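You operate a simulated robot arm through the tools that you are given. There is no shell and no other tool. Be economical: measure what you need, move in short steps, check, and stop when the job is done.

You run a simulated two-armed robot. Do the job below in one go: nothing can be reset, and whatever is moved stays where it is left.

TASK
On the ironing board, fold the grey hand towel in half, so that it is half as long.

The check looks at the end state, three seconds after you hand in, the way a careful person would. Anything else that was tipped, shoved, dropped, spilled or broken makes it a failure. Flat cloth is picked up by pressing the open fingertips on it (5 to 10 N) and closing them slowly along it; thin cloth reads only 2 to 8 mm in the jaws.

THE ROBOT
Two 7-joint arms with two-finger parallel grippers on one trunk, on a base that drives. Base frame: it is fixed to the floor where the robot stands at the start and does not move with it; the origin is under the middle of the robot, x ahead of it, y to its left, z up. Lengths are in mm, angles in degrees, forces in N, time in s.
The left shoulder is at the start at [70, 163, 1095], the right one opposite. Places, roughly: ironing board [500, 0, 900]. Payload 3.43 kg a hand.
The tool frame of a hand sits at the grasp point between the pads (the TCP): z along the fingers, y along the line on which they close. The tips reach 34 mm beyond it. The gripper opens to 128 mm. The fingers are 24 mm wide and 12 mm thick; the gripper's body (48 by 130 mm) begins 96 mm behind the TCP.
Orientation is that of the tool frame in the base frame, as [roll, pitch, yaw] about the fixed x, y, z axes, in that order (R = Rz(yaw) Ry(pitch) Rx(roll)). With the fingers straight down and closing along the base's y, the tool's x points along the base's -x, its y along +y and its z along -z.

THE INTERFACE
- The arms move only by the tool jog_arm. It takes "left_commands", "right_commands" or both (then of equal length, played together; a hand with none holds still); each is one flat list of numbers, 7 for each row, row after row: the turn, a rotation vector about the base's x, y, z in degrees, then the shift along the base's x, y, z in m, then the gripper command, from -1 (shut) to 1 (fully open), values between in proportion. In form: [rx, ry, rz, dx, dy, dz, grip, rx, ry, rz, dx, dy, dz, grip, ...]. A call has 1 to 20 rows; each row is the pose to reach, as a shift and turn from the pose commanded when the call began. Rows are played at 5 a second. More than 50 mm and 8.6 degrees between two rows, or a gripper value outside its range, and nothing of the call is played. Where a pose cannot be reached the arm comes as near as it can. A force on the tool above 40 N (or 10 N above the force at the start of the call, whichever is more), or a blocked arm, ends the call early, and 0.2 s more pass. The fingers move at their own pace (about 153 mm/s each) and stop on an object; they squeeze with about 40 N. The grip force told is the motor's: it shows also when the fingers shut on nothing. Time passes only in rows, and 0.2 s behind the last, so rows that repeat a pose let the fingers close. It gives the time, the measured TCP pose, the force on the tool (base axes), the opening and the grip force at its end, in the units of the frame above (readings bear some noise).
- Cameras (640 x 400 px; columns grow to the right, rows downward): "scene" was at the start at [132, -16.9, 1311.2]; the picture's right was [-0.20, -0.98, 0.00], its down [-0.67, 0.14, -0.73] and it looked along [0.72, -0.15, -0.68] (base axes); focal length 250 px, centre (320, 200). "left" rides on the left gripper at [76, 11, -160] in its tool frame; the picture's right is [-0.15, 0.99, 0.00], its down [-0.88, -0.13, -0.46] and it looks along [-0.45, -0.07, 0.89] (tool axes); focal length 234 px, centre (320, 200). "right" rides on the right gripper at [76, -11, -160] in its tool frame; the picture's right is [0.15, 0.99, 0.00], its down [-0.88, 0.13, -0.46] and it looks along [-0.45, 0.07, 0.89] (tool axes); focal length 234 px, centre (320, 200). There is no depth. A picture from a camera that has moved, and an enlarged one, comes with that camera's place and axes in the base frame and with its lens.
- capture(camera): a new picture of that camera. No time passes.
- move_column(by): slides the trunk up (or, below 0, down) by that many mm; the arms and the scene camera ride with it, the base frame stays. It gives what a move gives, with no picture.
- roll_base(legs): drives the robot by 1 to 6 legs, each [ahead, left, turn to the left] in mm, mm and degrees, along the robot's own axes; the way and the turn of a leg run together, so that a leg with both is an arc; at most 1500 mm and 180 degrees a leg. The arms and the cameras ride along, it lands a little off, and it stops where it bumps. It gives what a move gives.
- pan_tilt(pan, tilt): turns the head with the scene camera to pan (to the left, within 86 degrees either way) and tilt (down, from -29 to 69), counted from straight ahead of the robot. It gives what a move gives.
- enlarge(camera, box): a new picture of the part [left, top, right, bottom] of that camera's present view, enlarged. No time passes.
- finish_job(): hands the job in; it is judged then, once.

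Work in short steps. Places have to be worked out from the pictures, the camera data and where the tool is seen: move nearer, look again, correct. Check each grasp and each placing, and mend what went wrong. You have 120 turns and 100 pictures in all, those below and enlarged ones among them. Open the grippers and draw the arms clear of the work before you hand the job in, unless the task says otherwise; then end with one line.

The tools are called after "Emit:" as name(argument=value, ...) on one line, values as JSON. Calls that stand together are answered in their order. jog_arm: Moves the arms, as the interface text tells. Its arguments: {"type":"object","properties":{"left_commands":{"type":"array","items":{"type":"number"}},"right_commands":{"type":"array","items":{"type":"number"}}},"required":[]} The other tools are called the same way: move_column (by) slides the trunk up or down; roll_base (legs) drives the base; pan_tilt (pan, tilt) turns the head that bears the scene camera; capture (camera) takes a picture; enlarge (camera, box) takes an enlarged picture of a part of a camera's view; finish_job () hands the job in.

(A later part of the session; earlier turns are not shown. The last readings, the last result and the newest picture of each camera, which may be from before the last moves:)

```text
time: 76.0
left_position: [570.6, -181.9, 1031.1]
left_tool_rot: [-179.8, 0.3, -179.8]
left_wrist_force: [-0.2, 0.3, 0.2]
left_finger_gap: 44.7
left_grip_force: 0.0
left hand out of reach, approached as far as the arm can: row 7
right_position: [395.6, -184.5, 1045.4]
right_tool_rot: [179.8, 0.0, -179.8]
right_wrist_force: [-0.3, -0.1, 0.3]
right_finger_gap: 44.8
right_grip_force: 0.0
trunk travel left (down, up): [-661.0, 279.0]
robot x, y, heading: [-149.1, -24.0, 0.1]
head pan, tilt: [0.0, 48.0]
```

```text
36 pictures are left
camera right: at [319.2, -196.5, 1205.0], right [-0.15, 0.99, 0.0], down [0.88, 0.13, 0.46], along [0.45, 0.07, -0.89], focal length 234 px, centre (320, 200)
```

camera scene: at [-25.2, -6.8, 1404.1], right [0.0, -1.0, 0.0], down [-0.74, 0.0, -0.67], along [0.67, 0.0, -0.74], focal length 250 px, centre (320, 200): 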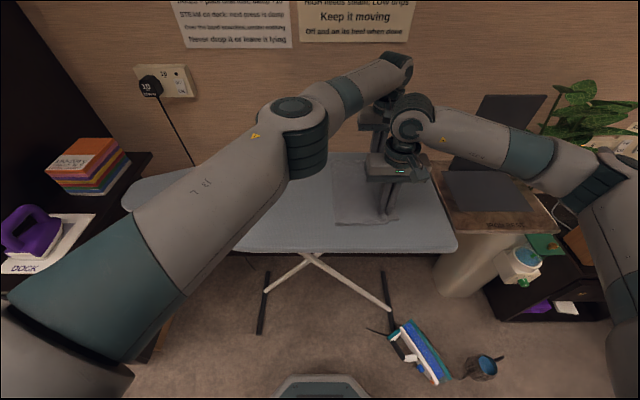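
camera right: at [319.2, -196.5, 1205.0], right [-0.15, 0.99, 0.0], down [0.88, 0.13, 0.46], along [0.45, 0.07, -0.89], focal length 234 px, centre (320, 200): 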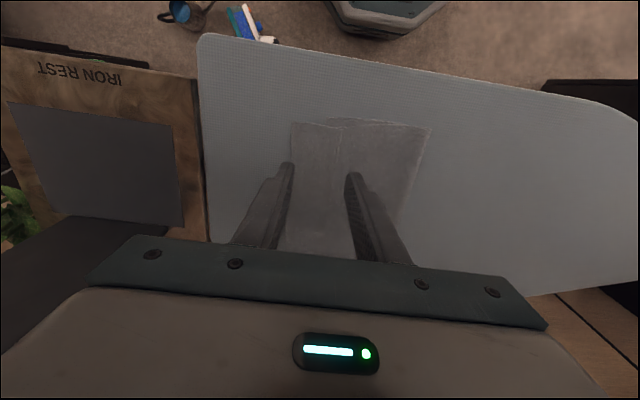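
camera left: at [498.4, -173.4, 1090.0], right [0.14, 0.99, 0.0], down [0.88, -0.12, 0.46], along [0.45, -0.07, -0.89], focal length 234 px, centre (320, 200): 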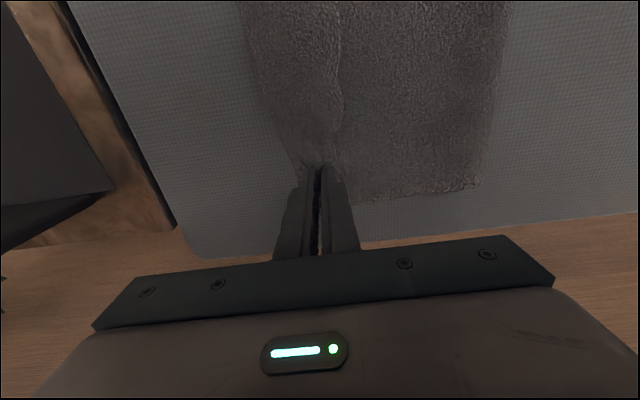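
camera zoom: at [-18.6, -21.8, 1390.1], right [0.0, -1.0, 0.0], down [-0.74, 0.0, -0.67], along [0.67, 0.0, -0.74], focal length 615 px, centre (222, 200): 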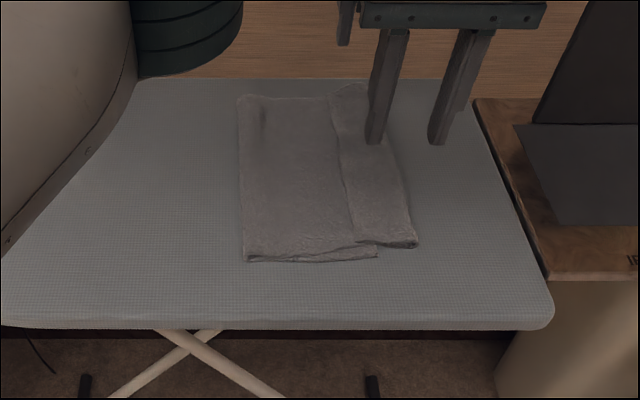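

Emit:
jog_arm(left_commands=[0, 0, 0, -0.015, 0.035, 0.025, 0, 0, 0, 0, -0.03, 0.07, 0.05, 0, 0, 0, 0, -0.045, 0.105, 0.07, 0, 0, 0, 0, -0.06, 0.14, 0.08, 0, 0, 0, 0, -0.075, 0.175, 0.09, 0, 0, 0, 0, -0.09, 0.21, 0.1, 0, 0, 0, 0, -0.1, 0.245, 0.1, 0, 0, 0, 0, -0.1, 0.28, 0.1, 0])

Emit:
enlarge(camera="right", box=[270, 105, 450, 225])

Emit:
enlarge(camera="scene", box=[300, 140, 430, 240])

```text
time: 77.8
left_position: [471.8, 99.9, 1129.6]
left_tool_rot: [-179.7, 0.1, -179.7]
left_wrist_force: [-0.6, -0.1, -0.2]
left_finger_gap: 63.9
left_grip_force: 0.1
right_position: [395.4, -183.8, 1044.2]
right_tool_rot: [179.9, -0.1, -179.9]
right_wrist_force: [0.2, 0.7, 0.4]
right_finger_gap: 45.0
right_grip_force: 0.1
trunk travel left (down, up): [-661.0, 279.0]
robot x, y, heading: [-147.2, -23.6, 0.1]
head pan, tilt: [0.0, 48.0]
```

```text
3.33 times, centred on (360, 165) of right
camera zoom: at [320.0, -195.2, 1204.9], right [-0.15, 0.99, 0.0], down [0.88, 0.13, 0.46], along [0.45, 0.07, -0.89], focal length 781 px, centre (187, 317)
```

zoom: 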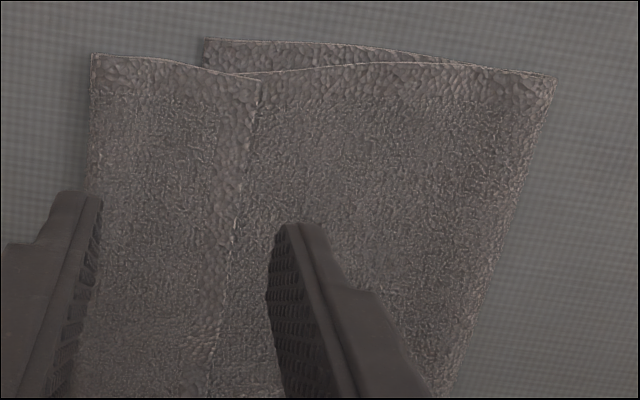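

```text
4.00 times, centred on (365, 190) of scene
camera zoom: at [-17.6, -20.3, 1390.1], right [0.0, -1.0, 0.0], down [-0.74, 0.0, -0.67], along [0.67, 0.0, -0.74], focal length 1000 px, centre (140, 240)
```

zoom: 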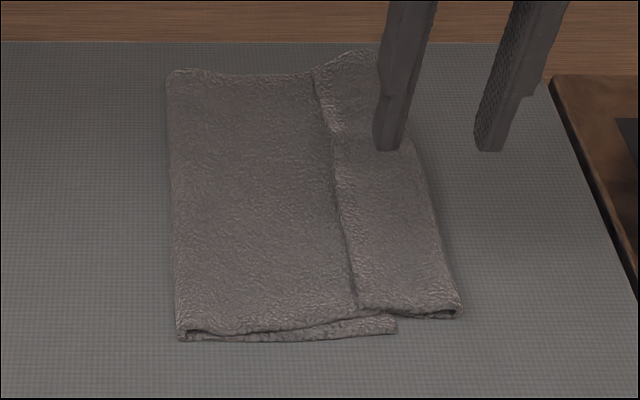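

Now it's clear: the top layer overshot to y≈-224 and its last ~64 mm folded back on itself (edge at y≈-160), with the fold at -45. My arc peeled the bottom layer; limp cloth needs a straight 45° laying path. I'll take the flap's edge again, pull back left, and re-lay it, starting by moving the base 97 mm right.

Emit:
roll_base(legs=[[0, -97, 0]])

Emit:
jog_arm(left_commands=[0, 0, 0, 0.018, -0.032, -0.02, -0.1, 0, 0, 0, 0.036, -0.064, -0.04, -0.1, 0, 0, 0, 0.054, -0.096, -0.06, -0.3, 0, 0, 0, 0.072, -0.128, -0.08, -0.44, 0, 0, 0, 0.09, -0.16, -0.1, -0.44, 0, 0, 0, 0.106, -0.188, -0.13, -0.44, 0, 0, 0, 0.106, -0.188, -0.13, -0.44], right_commands=[0, 0, 0, 0, 0, 0, -0.3, 0, 0, 0, 0, 0.02, 0, -0.3, 0, 0, 0, 0.002, 0.04, 0, -0.3, 0, 0, 0, 0.004, 0.06, -0.01, -0.44, 0, 0, 0, 0.006, 0.08, -0.025, -0.44, 0, 0, 0, 0.007, 0.096, -0.045, -0.44, 0, 0, 0, 0.007, 0.096, -0.045, -0.44])

Emit:
capture(camera="left")

Emit:
capture(camera="right")

```text
time: 79.0
left_position: [472.2, 1.9, 1130.5]
left_tool_rot: [-179.9, 0.1, -179.7]
left_wrist_force: [-0.6, 0.0, 0.1]
left_finger_gap: 64.0
left_grip_force: 0.0
right_position: [396.8, -281.5, 1044.8]
right_tool_rot: [179.7, -0.1, -179.9]
right_wrist_force: [0.1, -1.0, -0.9]
right_finger_gap: 45.0
right_grip_force: 0.1
trunk travel left (down, up): [-661.0, 279.0]
robot x, y, heading: [-145.3, -121.5, 0.2]
head pan, tilt: [0.0, 48.0]
```

```text
time: 80.6
left_position: [578.0, -185.0, 1000.1]
left_tool_rot: [-179.8, 0.1, -179.7]
left_wrist_force: [0.4, 0.1, -0.2]
left_finger_gap: 35.4
left_grip_force: 0.1
right_position: [402.4, -184.4, 1000.1]
right_tool_rot: [179.7, 0.0, -179.8]
right_wrist_force: [-0.4, 0.5, 0.1]
right_finger_gap: 35.8
right_grip_force: 0.1
trunk travel left (down, up): [-661.0, 279.0]
robot x, y, heading: [-149.5, -119.6, 0.2]
head pan, tilt: [0.0, 48.0]
```

```text
33 pictures are left
camera left: at [500.7, -174.7, 1160.3], right [0.14, 0.99, 0.0], down [0.88, -0.12, 0.46], along [0.45, -0.07, -0.89], focal length 234 px, centre (320, 200)
```

left: 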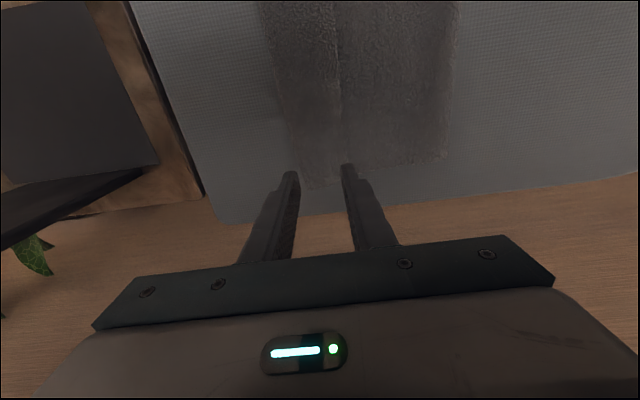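

```text
32 pictures are left
camera right: at [326.8, -196.8, 1159.4], right [-0.15, 0.99, 0.0], down [0.88, 0.13, 0.46], along [0.45, 0.07, -0.89], focal length 234 px, centre (320, 200)
```

right: 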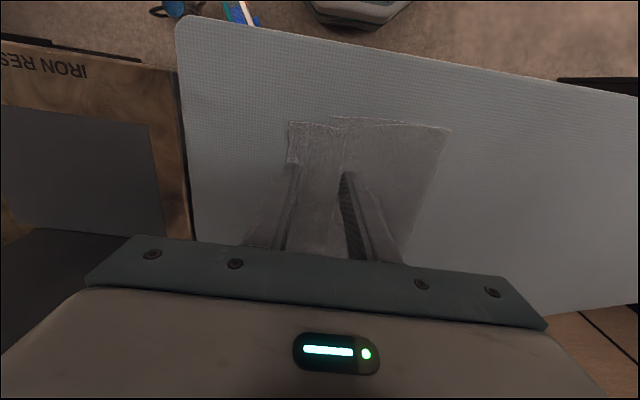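

The near flap spans y -154…-216 and the far one -168…-224. I shift the left hand 8 mm right and lower both.

Emit:
jog_arm(left_commands=[0, 0, 0, 0, -0.004, -0.02, -0.44, 0, 0, 0, 0, -0.008, -0.04, -0.44, 0, 0, 0, 0, -0.008, -0.06, -0.44, 0, 0, 0, 0, -0.008, -0.07, -0.44, 0, 0, 0, 0, -0.008, -0.07, -0.44], right_commands=[0, 0, 0, 0, 0, -0.02, -0.44, 0, 0, 0, 0, 0, -0.04, -0.44, 0, 0, 0, 0, 0, -0.06, -0.44, 0, 0, 0, 0, 0, -0.07, -0.44, 0, 0, 0, 0, 0, -0.07, -0.44])

Emit:
jog_arm(left_commands=[0, 0, 0, 0, 0, -0.002, -0.44, 0, 0, 0, 0, 0, -0.004, -0.44, 0, 0, 0, 0, 0, -0.006, -0.44, 0, 0, 0, 0, 0, -0.006, -0.44], right_commands=[0, 0, 0, 0, 0, -0.002, -0.44, 0, 0, 0, 0, 0, -0.004, -0.44, 0, 0, 0, 0, 0, -0.006, -0.44, 0, 0, 0, 0, 0, -0.006, -0.44])

```text
time: 81.8
left_position: [578.9, -194.5, 929.1]
left_tool_rot: [-179.8, 0.2, -179.7]
left_wrist_force: [0.2, 0.6, 0.3]
left_finger_gap: 35.8
left_grip_force: 0.1
right_position: [403.4, -186.7, 929.7]
right_tool_rot: [179.7, -0.1, -179.8]
right_wrist_force: [-0.7, 0.2, 0.7]
right_finger_gap: 35.8
right_grip_force: 0.0
trunk travel left (down, up): [-661.0, 279.0]
robot x, y, heading: [-145.4, -117.0, 0.3]
head pan, tilt: [0.0, 48.0]
```

```text
time: 82.8
left_position: [577.6, -194.0, 924.8]
left_tool_rot: [-179.9, 0.1, -179.7]
left_wrist_force: [-1.0, -0.1, 2.1]
left_finger_gap: 36.1
left_grip_force: 0.0
right_position: [403.6, -185.8, 924.1]
right_tool_rot: [179.6, 0.0, -179.8]
right_wrist_force: [0.6, -0.5, 2.6]
right_finger_gap: 36.0
right_grip_force: 0.0
trunk travel left (down, up): [-661.0, 279.0]
robot x, y, heading: [-147.6, -119.3, 0.2]
head pan, tilt: [0.0, 48.0]
```

Soft contact at ~2 N. I press 2–3 mm more (aiming for 5 N) and close slowly.

Emit:
jog_arm(left_commands=[0, 0, 0, 0, 0, -0.002, -0.44, 0, 0, 0, 0, 0, -0.003, -0.44, 0, 0, 0, 0, 0, -0.003, -0.52, 0, 0, 0, 0, 0, -0.003, -0.6, 0, 0, 0, 0, 0, -0.003, -0.68, 0, 0, 0, 0, 0, -0.003, -0.76, 0, 0, 0, 0, 0, -0.003, -0.84, 0, 0, 0, 0, 0, -0.003, -0.92, 0, 0, 0, 0, 0, -0.003, -1, 0, 0, 0, 0, 0, -0.003, -1, 0, 0, 0, 0, 0, -0.003, -1], right_commands=[0, 0, 0, 0, 0, -0.002, -0.44, 0, 0, 0, 0, 0, -0.003, -0.44, 0, 0, 0, 0, 0, -0.003, -0.52, 0, 0, 0, 0, 0, -0.003, -0.6, 0, 0, 0, 0, 0, -0.003, -0.68, 0, 0, 0, 0, 0, -0.003, -0.76, 0, 0, 0, 0, 0, -0.003, -0.84, 0, 0, 0, 0, 0, -0.003, -0.92, 0, 0, 0, 0, 0, -0.003, -1, 0, 0, 0, 0, 0, -0.003, -1, 0, 0, 0, 0, 0, -0.003, -1])

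Emit:
jog_arm(left_commands=[0, 0, 0, 0, 0, 0.015, -1, 0, 0, 0, 0, 0, 0.03, -1, 0, 0, 0, 0, 0, 0.045, -1, 0, 0, 0, 0, 0.01, 0.06, -1, 0, 0, 0, 0, 0.01, 0.06, -1], right_commands=[0, 0, 0, 0, 0, 0.015, -1, 0, 0, 0, 0, 0, 0.03, -1, 0, 0, 0, 0, 0, 0.045, -1, 0, 0, 0, 0, 0.01, 0.06, -1, 0, 0, 0, 0, 0.01, 0.06, -1])

Emit:
enlarge(camera="scene", box=[230, 110, 430, 240])

```text
time: 85.2
left_position: [575.8, -195.4, 922.7]
left_tool_rot: [-179.9, 0.2, -179.7]
left_wrist_force: [-0.5, 0.9, 11.1]
left_finger_gap: 6.5
left_grip_force: 40.0
right_position: [402.4, -184.3, 921.4]
right_tool_rot: [179.8, 0.2, -179.8]
right_wrist_force: [2.6, 0.6, 11.4]
right_finger_gap: 6.9
right_grip_force: 40.0
trunk travel left (down, up): [-661.0, 279.0]
robot x, y, heading: [-145.9, -117.1, 0.3]
head pan, tilt: [0.0, 48.0]
```

```text
time: 86.4
left_position: [578.3, -185.3, 981.6]
left_tool_rot: [-179.9, 0.1, -179.7]
left_wrist_force: [-0.1, 0.1, -1.0]
left_finger_gap: 6.1
left_grip_force: 39.9
right_position: [404.1, -177.1, 981.2]
right_tool_rot: [179.7, 0.0, -179.7]
right_wrist_force: [0.5, -0.2, -0.1]
right_finger_gap: 6.5
right_grip_force: 39.7
trunk travel left (down, up): [-661.0, 279.0]
robot x, y, heading: [-148.9, -122.2, 0.1]
head pan, tilt: [0.0, 48.0]
```

```text
3.08 times, centred on (330, 175) of scene
camera zoom: at [-17.0, -120.1, 1390.0], right [0.0, -1.0, 0.0], down [-0.74, 0.0, -0.67], along [0.67, 0.0, -0.74], focal length 769 px, centre (289, 277)
```

zoom: 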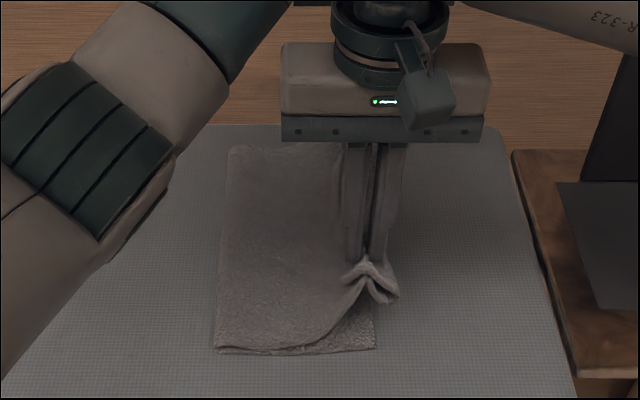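

The pinch took more than before (6.5 mm), possibly the flap plus its underlayer. I lift higher and look.

Emit:
jog_arm(left_commands=[0, 0, 0, 0, 0.02, 0.03, -1, 0, 0, 0, 0, 0.045, 0.055, -1, 0, 0, 0, 0, 0.07, 0.08, -1, 0, 0, 0, 0, 0.095, 0.1, -1, 0, 0, 0, 0, 0.12, 0.11, -1, 0, 0, 0, 0, 0.12, 0.11, -1], right_commands=[0, 0, 0, 0, 0.02, 0.03, -1, 0, 0, 0, 0, 0.045, 0.055, -1, 0, 0, 0, 0, 0.07, 0.08, -1, 0, 0, 0, 0, 0.095, 0.1, -1, 0, 0, 0, 0, 0.12, 0.11, -1, 0, 0, 0, 0, 0.12, 0.11, -1])

Emit:
enlarge(camera="scene", box=[200, 80, 440, 240])

```text
time: 87.8
left_position: [577.3, -65.0, 1091.5]
left_tool_rot: [179.9, 0.1, -179.7]
left_wrist_force: [1.0, -0.6, -0.6]
left_finger_gap: 6.2
left_grip_force: 39.9
right_position: [402.5, -56.0, 1090.2]
right_tool_rot: [179.7, -0.1, -179.8]
right_wrist_force: [-0.4, -0.9, 0.0]
right_finger_gap: 6.3
right_grip_force: 40.3
trunk travel left (down, up): [-661.0, 279.0]
robot x, y, heading: [-145.6, -118.7, 0.2]
head pan, tilt: [0.0, 48.0]
```

```text
2.50 times, centred on (320, 160) of scene
camera zoom: at [-16.9, -120.6, 1390.0], right [0.0, -1.0, 0.0], down [-0.74, 0.0, -0.67], along [0.67, 0.0, -0.74], focal length 625 px, centre (320, 300)
```

zoom: 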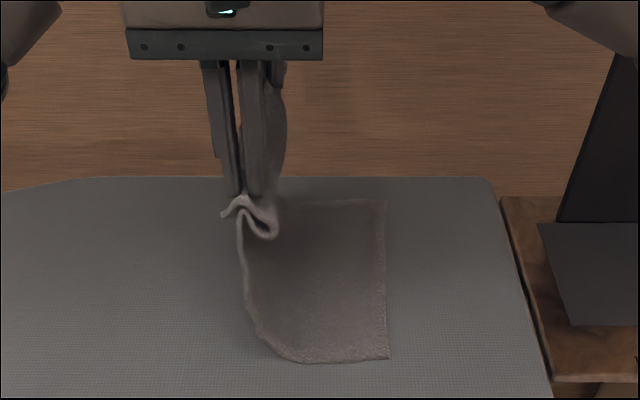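

The hands did pinch the flap and its underlayer (a loop hangs at the right). I'll lay the towel back out flat to the left, release, and pull only the edge out.

Emit:
roll_base(legs=[[0, 160, 0]])

Emit:
jog_arm(left_commands=[0, 0, 0, 0, 0.01, -0.04, -1, 0, 0, 0, 0, 0.015, -0.08, -1, 0, 0, 0, 0, 0.02, -0.11, -1, 0, 0, 0, 0, 0.025, -0.14, -1, 0, 0, 0, 0, 0.025, -0.157, -1, 0, 0, 0, 0, 0.025, -0.157, -1], right_commands=[0, 0, 0, 0, 0.01, -0.04, -1, 0, 0, 0, 0, 0.015, -0.08, -1, 0, 0, 0, 0, 0.02, -0.11, -1, 0, 0, 0, 0, 0.025, -0.14, -1, 0, 0, 0, 0, 0.025, -0.157, -1, 0, 0, 0, 0, 0.025, -0.157, -1])

Emit:
enlarge(camera="scene", box=[200, 100, 460, 260])

```text
time: 89.2
left_position: [575.2, 94.6, 1091.8]
left_tool_rot: [-179.8, 0.1, -179.6]
left_wrist_force: [0.1, 0.3, 0.5]
left_finger_gap: 6.2
left_grip_force: 40.3
right_position: [404.6, 105.1, 1090.3]
right_tool_rot: [179.7, 0.0, -179.7]
right_wrist_force: [0.7, -0.2, 1.0]
right_finger_gap: 6.5
right_grip_force: 39.4
trunk travel left (down, up): [-661.0, 279.0]
robot x, y, heading: [-149.0, 37.8, 0.0]
head pan, tilt: [0.0, 48.0]
```

```text
time: 90.6
left_position: [577.8, 121.2, 935.2]
left_tool_rot: [-179.9, 0.1, -179.7]
left_wrist_force: [0.2, -1.0, -0.3]
left_finger_gap: 6.1
left_grip_force: 40.3
right_position: [403.0, 130.4, 933.4]
right_tool_rot: [179.8, 0.0, -179.7]
right_wrist_force: [-0.4, 0.6, 0.2]
right_finger_gap: 6.3
right_grip_force: 39.7
trunk travel left (down, up): [-661.0, 279.0]
robot x, y, heading: [-147.0, 42.8, 0.3]
head pan, tilt: [0.0, 48.0]
```

```text
2.46 times, centred on (330, 180) of scene
camera zoom: at [-17.9, 40.9, 1390.1], right [0.0, -1.0, 0.0], down [-0.74, 0.0, -0.67], along [0.67, 0.0, -0.74], focal length 615 px, centre (295, 249)
```

zoom: 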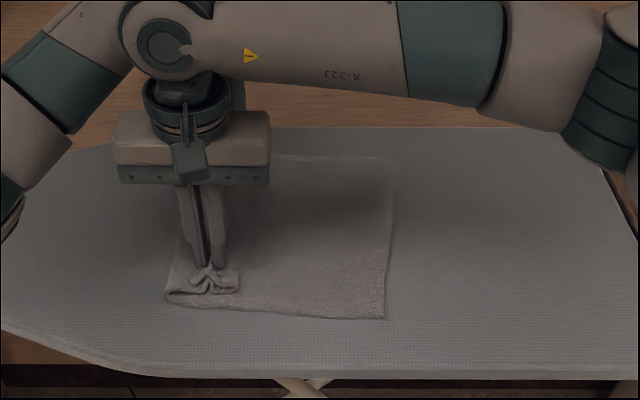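

The towel slid left as it was laid, which is fine. I release both hands, lift, and inspect.

Emit:
jog_arm(left_commands=[0, 0, 0, 0, 0, -0.004, -1, 0, 0, 0, 0, 0, -0.004, -0.7, 0, 0, 0, 0, 0, -0.004, -0.5, 0, 0, 0, 0, 0, -0.004, -0.4, 0, 0, 0, 0, 0, 0.02, -0.4, 0, 0, 0, 0, 0, 0.06, -0.4, 0, 0, 0, 0, 0.02, 0.1, -0.4, 0, 0, 0, 0, 0.06, 0.12, -0.4, 0, 0, 0, 0, 0.1, 0.13, -0.4, 0, 0, 0, 0, 0.14, 0.13, -0.4], right_commands=[0, 0, 0, 0, 0, -0.004, -1, 0, 0, 0, 0, 0, -0.004, -0.7, 0, 0, 0, 0, 0, -0.004, -0.5, 0, 0, 0, 0, 0, -0.004, -0.4, 0, 0, 0, 0, 0, 0.02, -0.4, 0, 0, 0, 0, 0, 0.06, -0.4, 0, 0, 0, 0, -0.02, 0.1, -0.4, 0, 0, 0, 0, -0.06, 0.12, -0.4, 0, 0, 0, 0, -0.1, 0.13, -0.4, 0, 0, 0, 0, -0.14, 0.13, -0.4])

Emit:
enlarge(camera="scene", box=[220, 120, 420, 245])

```text
time: 92.8
left_position: [576.2, 261.1, 1067.7]
left_tool_rot: [-179.9, 0.1, -179.7]
left_wrist_force: [0.3, -0.2, 0.1]
left_finger_gap: 38.3
left_grip_force: 0.0
right_position: [402.2, -10.0, 1064.0]
right_tool_rot: [179.7, 0.0, -179.8]
right_wrist_force: [0.2, -0.2, -0.1]
right_finger_gap: 38.7
right_grip_force: 0.2
trunk travel left (down, up): [-661.0, 279.0]
robot x, y, heading: [-150.0, 41.4, 0.1]
head pan, tilt: [0.0, 48.0]
```

```text
3.20 times, centred on (320, 182) of scene
camera zoom: at [-18.2, 40.3, 1390.1], right [0.0, -1.0, 0.0], down [-0.74, 0.0, -0.67], along [0.67, 0.0, -0.74], focal length 800 px, centre (320, 256)
```

zoom: 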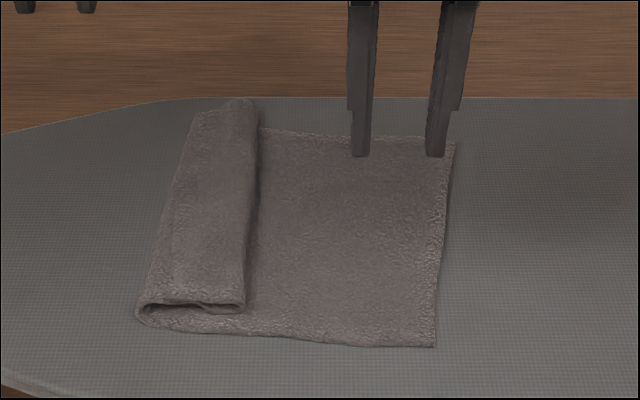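

The towel now lies flat from y≈-50 to 185 with a Z-fold at the left: the free edge is on top near y≈170 and the towel is turned ~7°. I hover both hands over the flap's corners for a close look before a lighter pinch.

Emit:
jog_arm(left_commands=[0, 0, 0, 0.004, -0.03, -0.017, -0.5, 0, 0, 0, 0.008, -0.06, -0.034, -0.5, 0, 0, 0, 0.012, -0.09, -0.05, -0.5, 0, 0, 0, 0.016, -0.116, -0.068, -0.5, 0, 0, 0, 0.016, -0.116, -0.068, -0.5, 0, 0, 0, 0.016, -0.116, -0.068, -0.5], right_commands=[0, 0, 0, 0, 0.035, -0.012, -0.5, 0, 0, 0, 0.002, 0.07, -0.024, -0.5, 0, 0, 0, 0.004, 0.105, -0.036, -0.5, 0, 0, 0, 0.006, 0.14, -0.05, -0.5, 0, 0, 0, 0.008, 0.17, -0.064, -0.5, 0, 0, 0, 0.008, 0.17, -0.064, -0.5])

Emit:
enlarge(camera="left", box=[220, 40, 460, 220])

Emit:
enlarge(camera="right", box=[220, 70, 440, 230])

```text
time: 94.2
left_position: [594.0, 143.3, 996.6]
left_tool_rot: [-179.9, 0.1, -179.7]
left_wrist_force: [-0.5, 0.7, -0.4]
left_finger_gap: 31.9
left_grip_force: 0.1
right_position: [411.3, 158.9, 999.9]
right_tool_rot: [179.7, -0.2, -179.8]
right_wrist_force: [0.7, -0.8, 0.5]
right_finger_gap: 32.1
right_grip_force: 0.0
trunk travel left (down, up): [-661.0, 279.0]
robot x, y, heading: [-147.1, 40.9, 0.2]
head pan, tilt: [0.0, 48.0]
```

```text
2.22 times, centred on (340, 130) of left
camera zoom: at [517.4, 154.6, 1157.5], right [0.14, 0.99, 0.0], down [0.88, -0.12, 0.46], along [0.45, -0.07, -0.89], focal length 520 px, centre (276, 356)
```

zoom: 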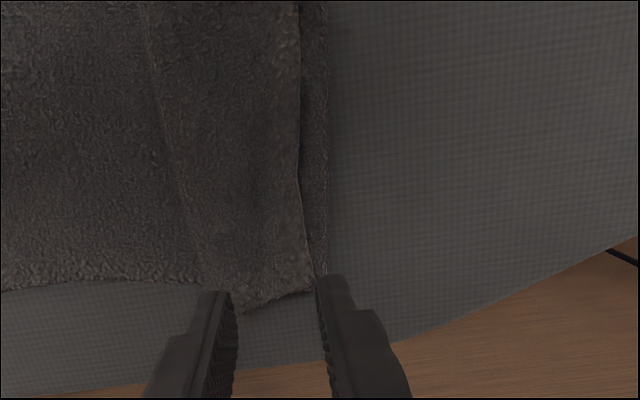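

```text
2.50 times, centred on (330, 150) of right
camera zoom: at [335.3, 147.6, 1158.5], right [-0.15, 0.99, 0.01], down [0.88, 0.13, 0.46], along [0.45, 0.07, -0.89], focal length 585 px, centre (295, 325)
```

zoom: 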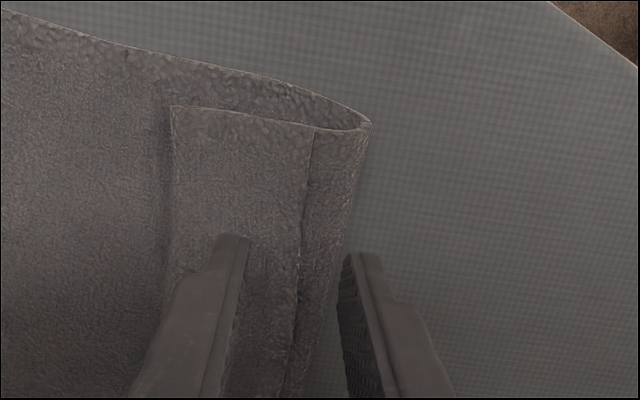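

Clear view: the flap's free edge is at y≈163 near and 158 far, pointing left. I centre the pinch on the flap, near (411,146) and far (594,141), and descend gently.

Emit:
jog_arm(left_commands=[0, 0, 0, 0, -0.002, -0.03, -0.5, 0, 0, 0, 0, -0.002, -0.055, -0.5, 0, 0, 0, 0, -0.002, -0.066, -0.5, 0, 0, 0, 0, -0.002, -0.068, -0.5, 0, 0, 0, 0, -0.002, -0.07, -0.5, 0, 0, 0, 0, -0.002, -0.07, -0.5], right_commands=[0, 0, 0, 0, -0.007, -0.03, -0.5, 0, 0, 0, 0, -0.013, -0.055, -0.5, 0, 0, 0, 0, -0.013, -0.068, -0.5, 0, 0, 0, 0, -0.013, -0.071, -0.5, 0, 0, 0, 0, -0.013, -0.073, -0.5, 0, 0, 0, 0, -0.013, -0.073, -0.5])

```text
time: 95.6
left_position: [593.9, 142.6, 927.1]
left_tool_rot: [-179.8, 0.1, -179.6]
left_wrist_force: [0.4, 0.1, 0.2]
left_finger_gap: 31.9
left_grip_force: 0.1
right_position: [410.8, 147.9, 925.7]
right_tool_rot: [179.7, 0.0, -179.9]
right_wrist_force: [1.3, 0.6, 1.6]
right_finger_gap: 32.0
right_grip_force: 0.0
trunk travel left (down, up): [-661.0, 279.0]
robot x, y, heading: [-146.1, 39.5, 0.4]
head pan, tilt: [0.0, 48.0]
```

Emit:
jog_arm(left_commands=[0, 0, 0, 0, 0, -0.002, -0.5, 0, 0, 0, 0, 0, -0.003, -0.5, 0, 0, 0, 0, 0, -0.003, -0.58, 0, 0, 0, 0, 0, -0.003, -0.66, 0, 0, 0, 0, 0, -0.002, -0.74, 0, 0, 0, 0, 0, -0.001, -0.82, 0, 0, 0, 0, 0, 0, -0.9, 0, 0, 0, 0, 0, 0.001, -1, 0, 0, 0, 0, 0, 0.001, -1, 0, 0, 0, 0, 0, 0.001, -1], right_commands=[0, 0, 0, 0, 0, -0.001, -0.5, 0, 0, 0, 0, 0, -0.001, -0.5, 0, 0, 0, 0, 0, -0.001, -0.58, 0, 0, 0, 0, 0, -0.001, -0.66, 0, 0, 0, 0, 0, 0, -0.74, 0, 0, 0, 0, 0, 0.001, -0.82, 0, 0, 0, 0, 0, 0.002, -0.9, 0, 0, 0, 0, 0, 0.003, -1, 0, 0, 0, 0, 0, 0.003, -1, 0, 0, 0, 0, 0, 0.003, -1])

Emit:
jog_arm(left_commands=[0, 0, 0, 0, 0, 0.015, -1, 0, 0, 0, 0, 0, 0.03, -1, 0, 0, 0, 0, 0, 0.05, -1, 0, 0, 0, 0, 0, 0.07, -1, 0, 0, 0, 0, 0, 0.07, -1], right_commands=[0, 0, 0, 0, 0, 0.015, -1, 0, 0, 0, 0, 0, 0.03, -1, 0, 0, 0, 0, 0, 0.05, -1, 0, 0, 0, 0, 0, 0.07, -1, 0, 0, 0, 0, 0, 0.07, -1])

Emit:
enlarge(camera="scene", box=[200, 90, 420, 250])

```text
time: 97.8
left_position: [592.6, 142.3, 926.1]
left_tool_rot: [-179.9, 0.2, -179.7]
left_wrist_force: [0.0, -0.9, 0.5]
left_finger_gap: 6.3
left_grip_force: 40.4
right_position: [411.3, 148.1, 929.0]
right_tool_rot: [179.7, 0.0, -179.7]
right_wrist_force: [0.0, -0.4, -0.6]
right_finger_gap: 6.6
right_grip_force: 40.2
trunk travel left (down, up): [-661.0, 279.0]
robot x, y, heading: [-148.1, 44.0, 0.3]
head pan, tilt: [0.0, 48.0]
```

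```text
time: 99.0
left_position: [594.3, 142.5, 996.4]
left_tool_rot: [-180.0, 0.1, -179.6]
left_wrist_force: [0.6, 0.0, -0.3]
left_finger_gap: 6.1
left_grip_force: 40.0
right_position: [410.9, 147.0, 1000.3]
right_tool_rot: [179.7, -0.1, -179.8]
right_wrist_force: [-0.5, 0.0, -0.8]
right_finger_gap: 6.5
right_grip_force: 39.3
trunk travel left (down, up): [-661.0, 279.0]
robot x, y, heading: [-149.0, 42.3, 0.1]
head pan, tilt: [0.0, 48.0]
```

```text
2.50 times, centred on (310, 170) of scene
camera zoom: at [-17.1, 40.8, 1390.0], right [0.0, -1.0, 0.0], down [-0.74, 0.0, -0.67], along [0.67, 0.0, -0.74], focal length 625 px, centre (345, 275)
```

zoom: 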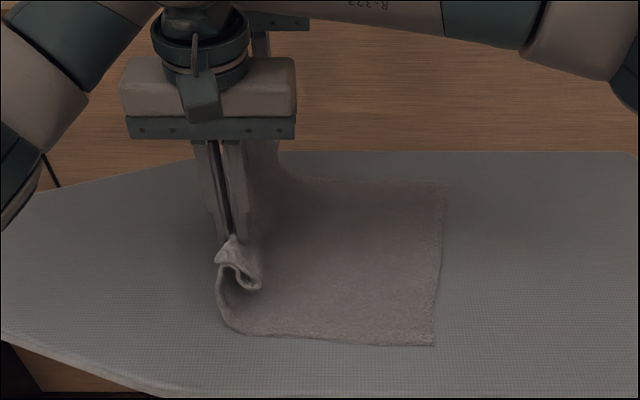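

Again two layers were caught (6.5 mm). I'll use it: lower slightly and draw the hands left with the base until the left fold straightens, so only the single free edge sticks out left on bare board.

Emit:
jog_arm(left_commands=[0, 0, 0, 0, 0.01, -0.02, -1, 0, 0, 0, 0, 0.01, -0.038, -1, 0, 0, 0, 0, 0.01, -0.038, -1], right_commands=[0, 0, 0, 0, 0.01, -0.02, -1, 0, 0, 0, 0, 0.01, -0.042, -1, 0, 0, 0, 0, 0.01, -0.042, -1])

Emit:
roll_base(legs=[[0, 85, 0]])

Emit:
enlarge(camera="scene", box=[200, 90, 460, 260])

```text
time: 99.8
left_position: [592.2, 152.0, 960.9]
left_tool_rot: [-179.8, 0.2, -179.7]
left_wrist_force: [0.1, 1.1, 0.5]
left_finger_gap: 6.3
left_grip_force: 39.9
right_position: [411.5, 156.8, 956.8]
right_tool_rot: [179.7, 0.0, -179.8]
right_wrist_force: [0.5, 0.1, 0.2]
right_finger_gap: 6.6
right_grip_force: 40.2
trunk travel left (down, up): [-661.0, 279.0]
robot x, y, heading: [-147.4, 40.9, 0.1]
head pan, tilt: [0.0, 48.0]
```

```text
time: 100.9
left_position: [592.4, 236.2, 959.3]
left_tool_rot: [-179.7, 0.1, -179.7]
left_wrist_force: [-0.1, -0.1, 0.7]
left_finger_gap: 6.3
left_grip_force: 39.9
right_position: [410.6, 241.6, 956.2]
right_tool_rot: [179.7, -0.1, -179.9]
right_wrist_force: [0.6, -0.6, 0.2]
right_finger_gap: 6.8
right_grip_force: 40.6
trunk travel left (down, up): [-661.0, 279.0]
robot x, y, heading: [-149.7, 122.5, 0.4]
head pan, tilt: [0.0, 48.0]
```

```text
2.35 times, centred on (330, 175) of scene
camera zoom: at [-18.2, 125.5, 1390.1], right [0.0, -1.0, 0.0], down [-0.74, 0.0, -0.67], along [0.67, 0.0, -0.74], focal length 588 px, centre (296, 259)
```

zoom: 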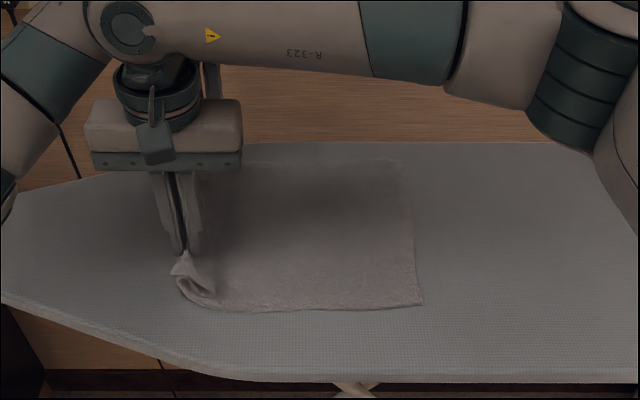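

Nearly straight. I nudge a little more left, lower, and release.

Emit:
jog_arm(left_commands=[0, 0, 0, 0, 0.015, -0.01, -1, 0, 0, 0, 0, 0.02, -0.025, -1, 0, 0, 0, 0, 0.02, -0.032, -1, 0, 0, 0, 0, 0.02, -0.032, -0.7, 0, 0, 0, 0, 0.02, -0.032, -0.5, 0, 0, 0, 0, 0.02, -0.032, -0.4, 0, 0, 0, 0, 0.02, -0.01, -0.4, 0, 0, 0, 0, 0.02, 0.03, -0.4, 0, 0, 0, 0, 0.02, 0.06, -0.4], right_commands=[0, 0, 0, 0, 0.015, -0.01, -1, 0, 0, 0, 0, 0.02, -0.022, -1, 0, 0, 0, 0, 0.02, -0.029, -1, 0, 0, 0, 0, 0.02, -0.029, -0.7, 0, 0, 0, 0, 0.02, -0.029, -0.5, 0, 0, 0, 0, 0.02, -0.029, -0.4, 0, 0, 0, 0, 0.02, -0.01, -0.4, 0, 0, 0, 0, 0.02, 0.03, -0.4, 0, 0, 0, 0, 0.02, 0.06, -0.4])

Emit:
enlarge(camera="left", box=[180, 0, 460, 220])

Emit:
enlarge(camera="right", box=[180, 40, 460, 240])

```text
time: 102.9
left_position: [591.1, 256.8, 1020.6]
left_tool_rot: [-179.9, 0.1, -179.7]
left_wrist_force: [0.2, -0.1, -0.9]
left_finger_gap: 38.2
left_grip_force: 0.1
right_position: [413.4, 261.4, 1016.5]
right_tool_rot: [179.7, 0.0, -179.9]
right_wrist_force: [0.2, -0.6, -0.2]
right_finger_gap: 38.3
right_grip_force: 0.0
trunk travel left (down, up): [-661.0, 279.0]
robot x, y, heading: [-149.9, 124.9, 0.1]
head pan, tilt: [0.0, 48.0]
```

```text
1.82 times, centred on (320, 110) of left
camera zoom: at [515.0, 266.8, 1180.2], right [0.14, 0.99, 0.0], down [0.88, -0.13, 0.46], along [0.45, -0.07, -0.89], focal length 426 px, centre (320, 364)
```

zoom: 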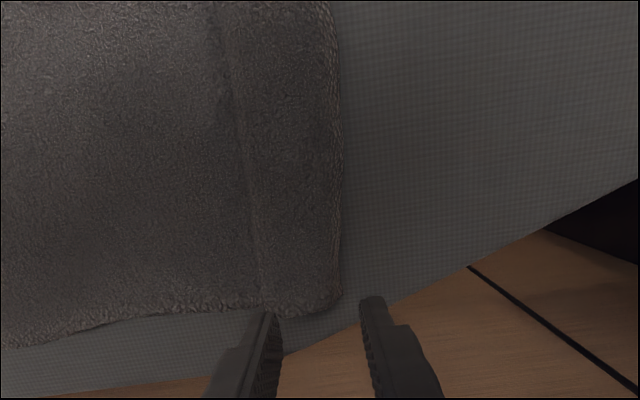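

```text
2.00 times, centred on (320, 140) of right
camera zoom: at [335.1, 249.8, 1177.8], right [-0.15, 0.99, 0.01], down [0.88, 0.13, 0.46], along [0.45, 0.07, -0.89], focal length 468 px, centre (320, 320)
```

zoom: 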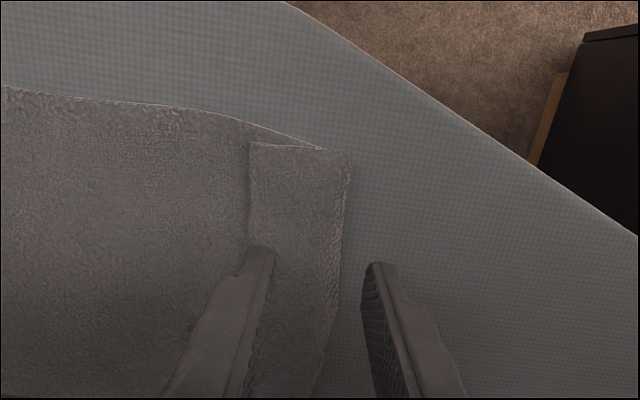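

The free edge now forms the left boundary (near y≈273, far y≈262), with the flap about 58 mm wide. Pinching shallower should take only the flap; the gap tells me which (≈4.7 mm single, ≈6.5 mm double). I descend to just touching.

Emit:
jog_arm(left_commands=[0, 0, 0, 0, -0.007, -0.03, -0.5, 0, 0, 0, 0, -0.014, -0.06, -0.5, 0, 0, 0, 0, -0.014, -0.085, -0.5, 0, 0, 0, 0, -0.014, -0.089, -0.5, 0, 0, 0, 0, -0.014, -0.089, -0.5], right_commands=[0, 0, 0, -0.007, -0.004, -0.03, -0.5, 0, 0, 0, -0.013, -0.008, -0.06, -0.5, 0, 0, 0, -0.013, -0.008, -0.082, -0.5, 0, 0, 0, -0.013, -0.008, -0.086, -0.5, 0, 0, 0, -0.013, -0.008, -0.086, -0.5])

Emit:
jog_arm(left_commands=[0, 0, 0, 0, 0, -0.001, -0.5, 0, 0, 0, 0, 0, -0.001, -0.6, 0, 0, 0, 0, 0, -0.001, -0.7, 0, 0, 0, 0, 0, -0.001, -0.8, 0, 0, 0, 0, 0, 0, -0.9, 0, 0, 0, 0, 0, 0, -1, 0, 0, 0, 0, 0, 0, -1, 0, 0, 0, 0, 0, 0, -1], right_commands=[0, 0, 0, 0, 0, -0.001, -0.5, 0, 0, 0, 0, 0, -0.001, -0.6, 0, 0, 0, 0, 0, -0.001, -0.7, 0, 0, 0, 0, 0, -0.001, -0.8, 0, 0, 0, 0, 0, 0, -0.9, 0, 0, 0, 0, 0, 0, -1, 0, 0, 0, 0, 0, 0, -1, 0, 0, 0, 0, 0, 0, -1])

```text
time: 104.1
left_position: [593.7, 241.7, 930.5]
left_tool_rot: [-180.0, 0.1, -179.8]
left_wrist_force: [0.8, -0.4, -0.2]
left_finger_gap: 32.1
left_grip_force: 0.0
right_position: [398.6, 252.9, 931.1]
right_tool_rot: [179.6, 0.0, -179.9]
right_wrist_force: [0.0, 1.0, 0.0]
right_finger_gap: 32.0
right_grip_force: 0.1
trunk travel left (down, up): [-661.0, 279.0]
robot x, y, heading: [-147.1, 122.8, 0.1]
head pan, tilt: [0.0, 48.0]
```

```text
time: 105.9
left_position: [593.1, 243.1, 930.2]
left_tool_rot: [-179.9, 0.1, -179.8]
left_wrist_force: [-0.6, -1.3, 0.3]
left_finger_gap: 0.0
left_grip_force: 33.1
right_position: [398.2, 252.8, 931.3]
right_tool_rot: [179.8, 0.0, -179.7]
right_wrist_force: [0.6, -0.7, 1.2]
right_finger_gap: 3.5
right_grip_force: 38.5
trunk travel left (down, up): [-661.0, 279.0]
robot x, y, heading: [-145.5, 124.4, 0.2]
head pan, tilt: [0.0, 48.0]
```

The right hand has a thin pinch (3.5 mm, just the flap); the left got nothing. I reopen the left and retry 2.5 mm lower.

Emit:
jog_arm(left_commands=[0, 0, 0, 0, 0, 0.01, -0.5, 0, 0, 0, 0, 0, 0.003, -0.5, 0, 0, 0, 0, 0, -0.0025, -0.5, 0, 0, 0, 0, 0, -0.0025, -0.6, 0, 0, 0, 0, 0, -0.0025, -0.7, 0, 0, 0, 0, 0, -0.0025, -0.8, 0, 0, 0, 0, 0, -0.0015, -0.9, 0, 0, 0, 0, 0, -0.0015, -1, 0, 0, 0, 0, 0, -0.0015, -1, 0, 0, 0, 0, 0, -0.0015, -1])

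```text
time: 108.1
left_position: [594.0, 242.0, 929.3]
left_tool_rot: [-179.9, 0.0, -179.7]
left_wrist_force: [-0.4, -0.3, 0.7]
left_finger_gap: 4.1
left_grip_force: 39.2
right_position: [398.4, 253.2, 931.1]
right_tool_rot: [179.7, 0.0, -179.8]
right_wrist_force: [0.5, -0.4, 0.6]
right_finger_gap: 3.6
right_grip_force: 38.3
trunk travel left (down, up): [-661.0, 279.0]
robot x, y, heading: [-148.9, 122.3, 0.1]
head pan, tilt: [0.0, 48.0]
```

Both now hold thin, single-flap pinches (4.1 and 3.6 mm). I lift while moving toward the mid-line and check.

Emit:
jog_arm(left_commands=[0, 0, 0, 0, 0, 0.02, -1, 0, 0, 0, 0, -0.005, 0.04, -1, 0, 0, 0, 0, -0.01, 0.06, -1, 0, 0, 0, 0, -0.02, 0.08, -1, 0, 0, 0, 0, -0.03, 0.1, -1, 0, 0, 0, 0, -0.03, 0.1, -1], right_commands=[0, 0, 0, 0, 0, 0.02, -1, 0, 0, 0, 0, -0.005, 0.04, -1, 0, 0, 0, 0, -0.01, 0.06, -1, 0, 0, 0, 0, -0.02, 0.08, -1, 0, 0, 0, 0, -0.03, 0.1, -1, 0, 0, 0, 0, -0.03, 0.1, -1])

Emit:
enlarge(camera="scene", box=[200, 70, 460, 250])

```text
time: 109.5
left_position: [593.4, 211.9, 1029.6]
left_tool_rot: [-179.8, 0.1, -179.7]
left_wrist_force: [0.4, -0.2, 0.4]
left_finger_gap: 4.4
left_grip_force: 38.2
right_position: [397.8, 223.4, 1031.0]
right_tool_rot: [179.8, 0.0, -179.8]
right_wrist_force: [0.9, 0.2, 0.0]
right_finger_gap: 3.4
right_grip_force: 38.4
trunk travel left (down, up): [-661.0, 279.0]
robot x, y, heading: [-147.6, 129.1, 0.2]
head pan, tilt: [0.0, 48.0]
```

```text
2.22 times, centred on (330, 160) of scene
camera zoom: at [-17.7, 125.6, 1390.0], right [0.0, -1.0, 0.0], down [-0.74, 0.0, -0.67], along [0.67, 0.0, -0.74], focal length 555 px, centre (298, 289)
```

zoom: 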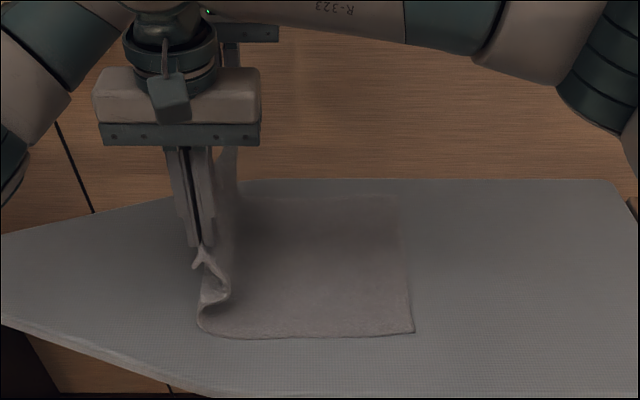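

Only the flap is held and the pleat is unrolling. I raise to hang the half-length straight above the mid-line (y≈188).

Emit:
jog_arm(left_commands=[0, 0, 0, 0, -0.008, 0.02, -1, 0, 0, 0, 0, -0.018, 0.04, -1, 0, 0, 0, 0, -0.028, 0.058, -1, 0, 0, 0, 0, -0.034, 0.065, -1, 0, 0, 0, 0, -0.034, 0.065, -1, 0, 0, 0, 0, -0.034, 0.065, -1], right_commands=[0, 0, 0, 0, -0.008, 0.02, -1, 0, 0, 0, 0, -0.018, 0.04, -1, 0, 0, 0, 0, -0.028, 0.056, -1, 0, 0, 0, 0, -0.034, 0.063, -1, 0, 0, 0, 0, -0.034, 0.063, -1, 0, 0, 0, 0, -0.034, 0.063, -1])

Emit:
enlarge(camera="scene", box=[200, 70, 460, 250])

```text
time: 110.9
left_position: [591.7, 178.6, 1095.0]
left_tool_rot: [-180.0, 0.1, -179.7]
left_wrist_force: [-0.5, 0.5, 0.1]
left_finger_gap: 4.3
left_grip_force: 39.0
right_position: [398.7, 188.8, 1094.1]
right_tool_rot: [179.7, 0.0, -179.9]
right_wrist_force: [0.4, 0.4, -0.4]
right_finger_gap: 3.4
right_grip_force: 38.0
trunk travel left (down, up): [-661.0, 279.0]
robot x, y, heading: [-149.4, 123.9, 0.0]
head pan, tilt: [0.0, 48.0]
```

```text
2.22 times, centred on (330, 160) of scene
camera zoom: at [-18.3, 124.6, 1390.1], right [0.0, -1.0, 0.0], down [-0.74, 0.0, -0.67], along [0.67, 0.0, -0.74], focal length 555 px, centre (298, 289)
```

zoom: 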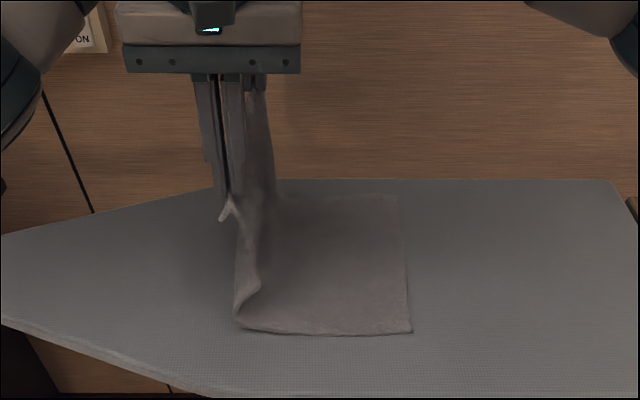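

The half-length now hangs straight over the mid-line (bottom part ≈200 mm). To keep the left arm in reach for the laying move, I shift the base 60 mm right while holding the hands about in place.

Emit:
jog_arm(left_commands=[0, 0, 0, 0, 0.015, 0, -1, 0, 0, 0, 0, 0.03, 0, -1], right_commands=[0, 0, 0, 0, 0.015, 0, -1, 0, 0, 0, 0, 0.03, 0, -1])

Emit:
roll_base(legs=[[0, -60, 0]])

Emit:
jog_arm(left_commands=[0, 0, 0, 0, 0.015, 0, -1, 0, 0, 0, 0, 0.03, 0, -1, 0, 0, 0, 0, 0.03, 0, -1], right_commands=[0, 0, 0, 0, 0.015, 0, -1, 0, 0, 0, 0, 0.03, 0, -1, 0, 0, 0, 0, 0.03, 0, -1])

Emit:
enlarge(camera="scene", box=[180, 80, 420, 250])

```text
time: 111.5
left_position: [592.5, 209.2, 1093.9]
left_tool_rot: [-179.8, 0.1, -179.8]
left_wrist_force: [-0.8, -0.6, 0.0]
left_finger_gap: 4.5
left_grip_force: 38.6
right_position: [397.6, 220.8, 1094.4]
right_tool_rot: [179.9, 0.0, -179.9]
right_wrist_force: [0.4, 0.7, 0.1]
right_finger_gap: 3.5
right_grip_force: 38.3
trunk travel left (down, up): [-661.0, 279.0]
robot x, y, heading: [-144.9, 125.8, 0.2]
head pan, tilt: [0.0, 48.0]
```

```text
time: 112.5
left_position: [592.7, 151.0, 1093.2]
left_tool_rot: [-179.7, 0.1, -179.6]
left_wrist_force: [-0.7, 0.1, 0.3]
left_finger_gap: 4.1
left_grip_force: 38.4
right_position: [397.6, 162.5, 1093.9]
right_tool_rot: [179.8, 0.0, -179.8]
right_wrist_force: [0.1, 0.3, -0.8]
right_finger_gap: 3.6
right_grip_force: 38.4
trunk travel left (down, up): [-661.0, 279.0]
robot x, y, heading: [-148.9, 66.9, 0.2]
head pan, tilt: [0.0, 48.0]
```

```text
time: 113.2
left_position: [593.3, 178.9, 1093.9]
left_tool_rot: [-179.9, 0.1, -179.6]
left_wrist_force: [0.0, 0.4, -0.4]
left_finger_gap: 4.3
left_grip_force: 38.4
right_position: [398.7, 190.2, 1094.4]
right_tool_rot: [179.7, 0.1, -179.8]
right_wrist_force: [0.0, 0.6, 0.8]
right_finger_gap: 3.7
right_grip_force: 37.9
trunk travel left (down, up): [-661.0, 279.0]
robot x, y, heading: [-149.1, 64.6, 0.3]
head pan, tilt: [0.0, 48.0]
```

```text
2.35 times, centred on (300, 165) of scene
camera zoom: at [-17.9, 64.6, 1390.1], right [0.0, -1.0, 0.0], down [-0.74, 0.0, -0.67], along [0.67, 0.0, -0.74], focal length 588 px, centre (367, 282)
```

zoom: 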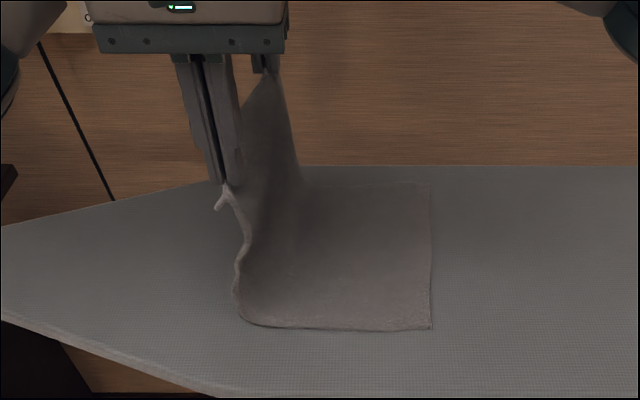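

The far side got peeled a little (touch-down at y≈145 instead of ≈174) by the excursion. I swing the far hand left to lay it back, then run the straight diagonal laying path.

Emit:
jog_arm(left_commands=[0, 0, 0, 0, 0.015, 0, -1, 0, 0, 0, 0, 0.03, 0, -1, 0, 0, 0, 0, 0.04, -0.005, -1, 0, 0, 0, 0, 0.04, -0.005, -1, 0, 0, 0, 0, 0.025, -0.004, -1, 0, 0, 0, 0, 0.01, -0.004, -1], right_commands=[0, 0, 0, 0, 0.005, 0, -1, 0, 0, 0, 0, 0.01, 0, -1, 0, 0, 0, 0, 0.015, 0, -1, 0, 0, 0, 0, 0.015, 0, -1, 0, 0, 0, 0, 0.01, -0.002, -1, 0, 0, 0, 0, 0, -0.004, -1])

Emit:
jog_arm(left_commands=[0, 0, 0, 0, -0.018, -0.018, -1, 0, 0, 0, 0, -0.036, -0.036, -1, 0, 0, 0, 0, -0.054, -0.054, -1, 0, 0, 0, 0, -0.072, -0.072, -1, 0, 0, 0, 0, -0.09, -0.088, -1, 0, 0, 0, 0, -0.108, -0.104, -1, 0, 0, 0, 0, -0.126, -0.12, -1, 0, 0, 0, 0, -0.144, -0.134, -1, 0, 0, 0, 0, -0.162, -0.146, -1, 0, 0, 0, 0, -0.18, -0.156, -1, 0, 0, 0, 0, -0.187, -0.158, -1, 0, 0, 0, 0, -0.187, -0.158, -1], right_commands=[0, 0, 0, 0, -0.018, -0.018, -1, 0, 0, 0, 0, -0.036, -0.036, -1, 0, 0, 0, 0, -0.054, -0.054, -1, 0, 0, 0, 0, -0.072, -0.072, -1, 0, 0, 0, 0, -0.09, -0.088, -1, 0, 0, 0, 0, -0.108, -0.104, -1, 0, 0, 0, 0, -0.126, -0.12, -1, 0, 0, 0, 0, -0.144, -0.134, -1, 0, 0, 0, 0, -0.16, -0.146, -1, 0, 0, 0, 0, -0.172, -0.156, -1, 0, 0, 0, 0, -0.176, -0.158, -1, 0, 0, 0, 0, -0.176, -0.158, -1])

Emit:
enlarge(camera="scene", box=[200, 110, 440, 250])

```text
time: 114.7
left_position: [593.5, 188.9, 1089.9]
left_tool_rot: [-179.9, 0.0, -179.7]
left_wrist_force: [1.0, 0.0, -0.9]
left_finger_gap: 4.1
left_grip_force: 38.3
right_position: [397.7, 191.2, 1090.1]
right_tool_rot: [179.7, -0.1, -179.9]
right_wrist_force: [-0.6, -1.4, 0.2]
right_finger_gap: 3.3
right_grip_force: 38.5
trunk travel left (down, up): [-661.0, 279.0]
robot x, y, heading: [-146.6, 65.1, 0.1]
head pan, tilt: [0.0, 48.0]
```

```text
time: 117.2
left_position: [592.2, 3.3, 932.1]
left_tool_rot: [-179.9, 0.1, -179.6]
left_wrist_force: [-0.5, 0.7, -1.3]
left_finger_gap: 4.2
left_grip_force: 38.8
right_position: [398.3, 15.2, 932.8]
right_tool_rot: [179.7, 0.0, -179.7]
right_wrist_force: [-0.9, 0.1, -0.1]
right_finger_gap: 3.5
right_grip_force: 38.2
trunk travel left (down, up): [-661.0, 279.0]
robot x, y, heading: [-148.4, 63.9, 0.2]
head pan, tilt: [0.0, 48.0]
```

```text
2.67 times, centred on (320, 180) of scene
camera zoom: at [-17.9, 66.3, 1390.1], right [0.0, -1.0, 0.0], down [-0.74, 0.0, -0.67], along [0.67, 0.0, -0.74], focal length 666 px, centre (320, 253)
```

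zoom: 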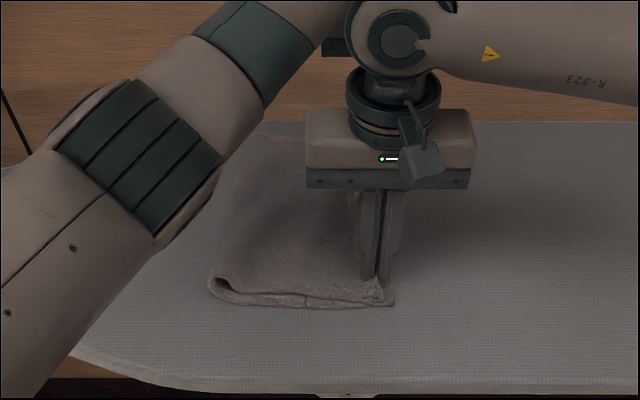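

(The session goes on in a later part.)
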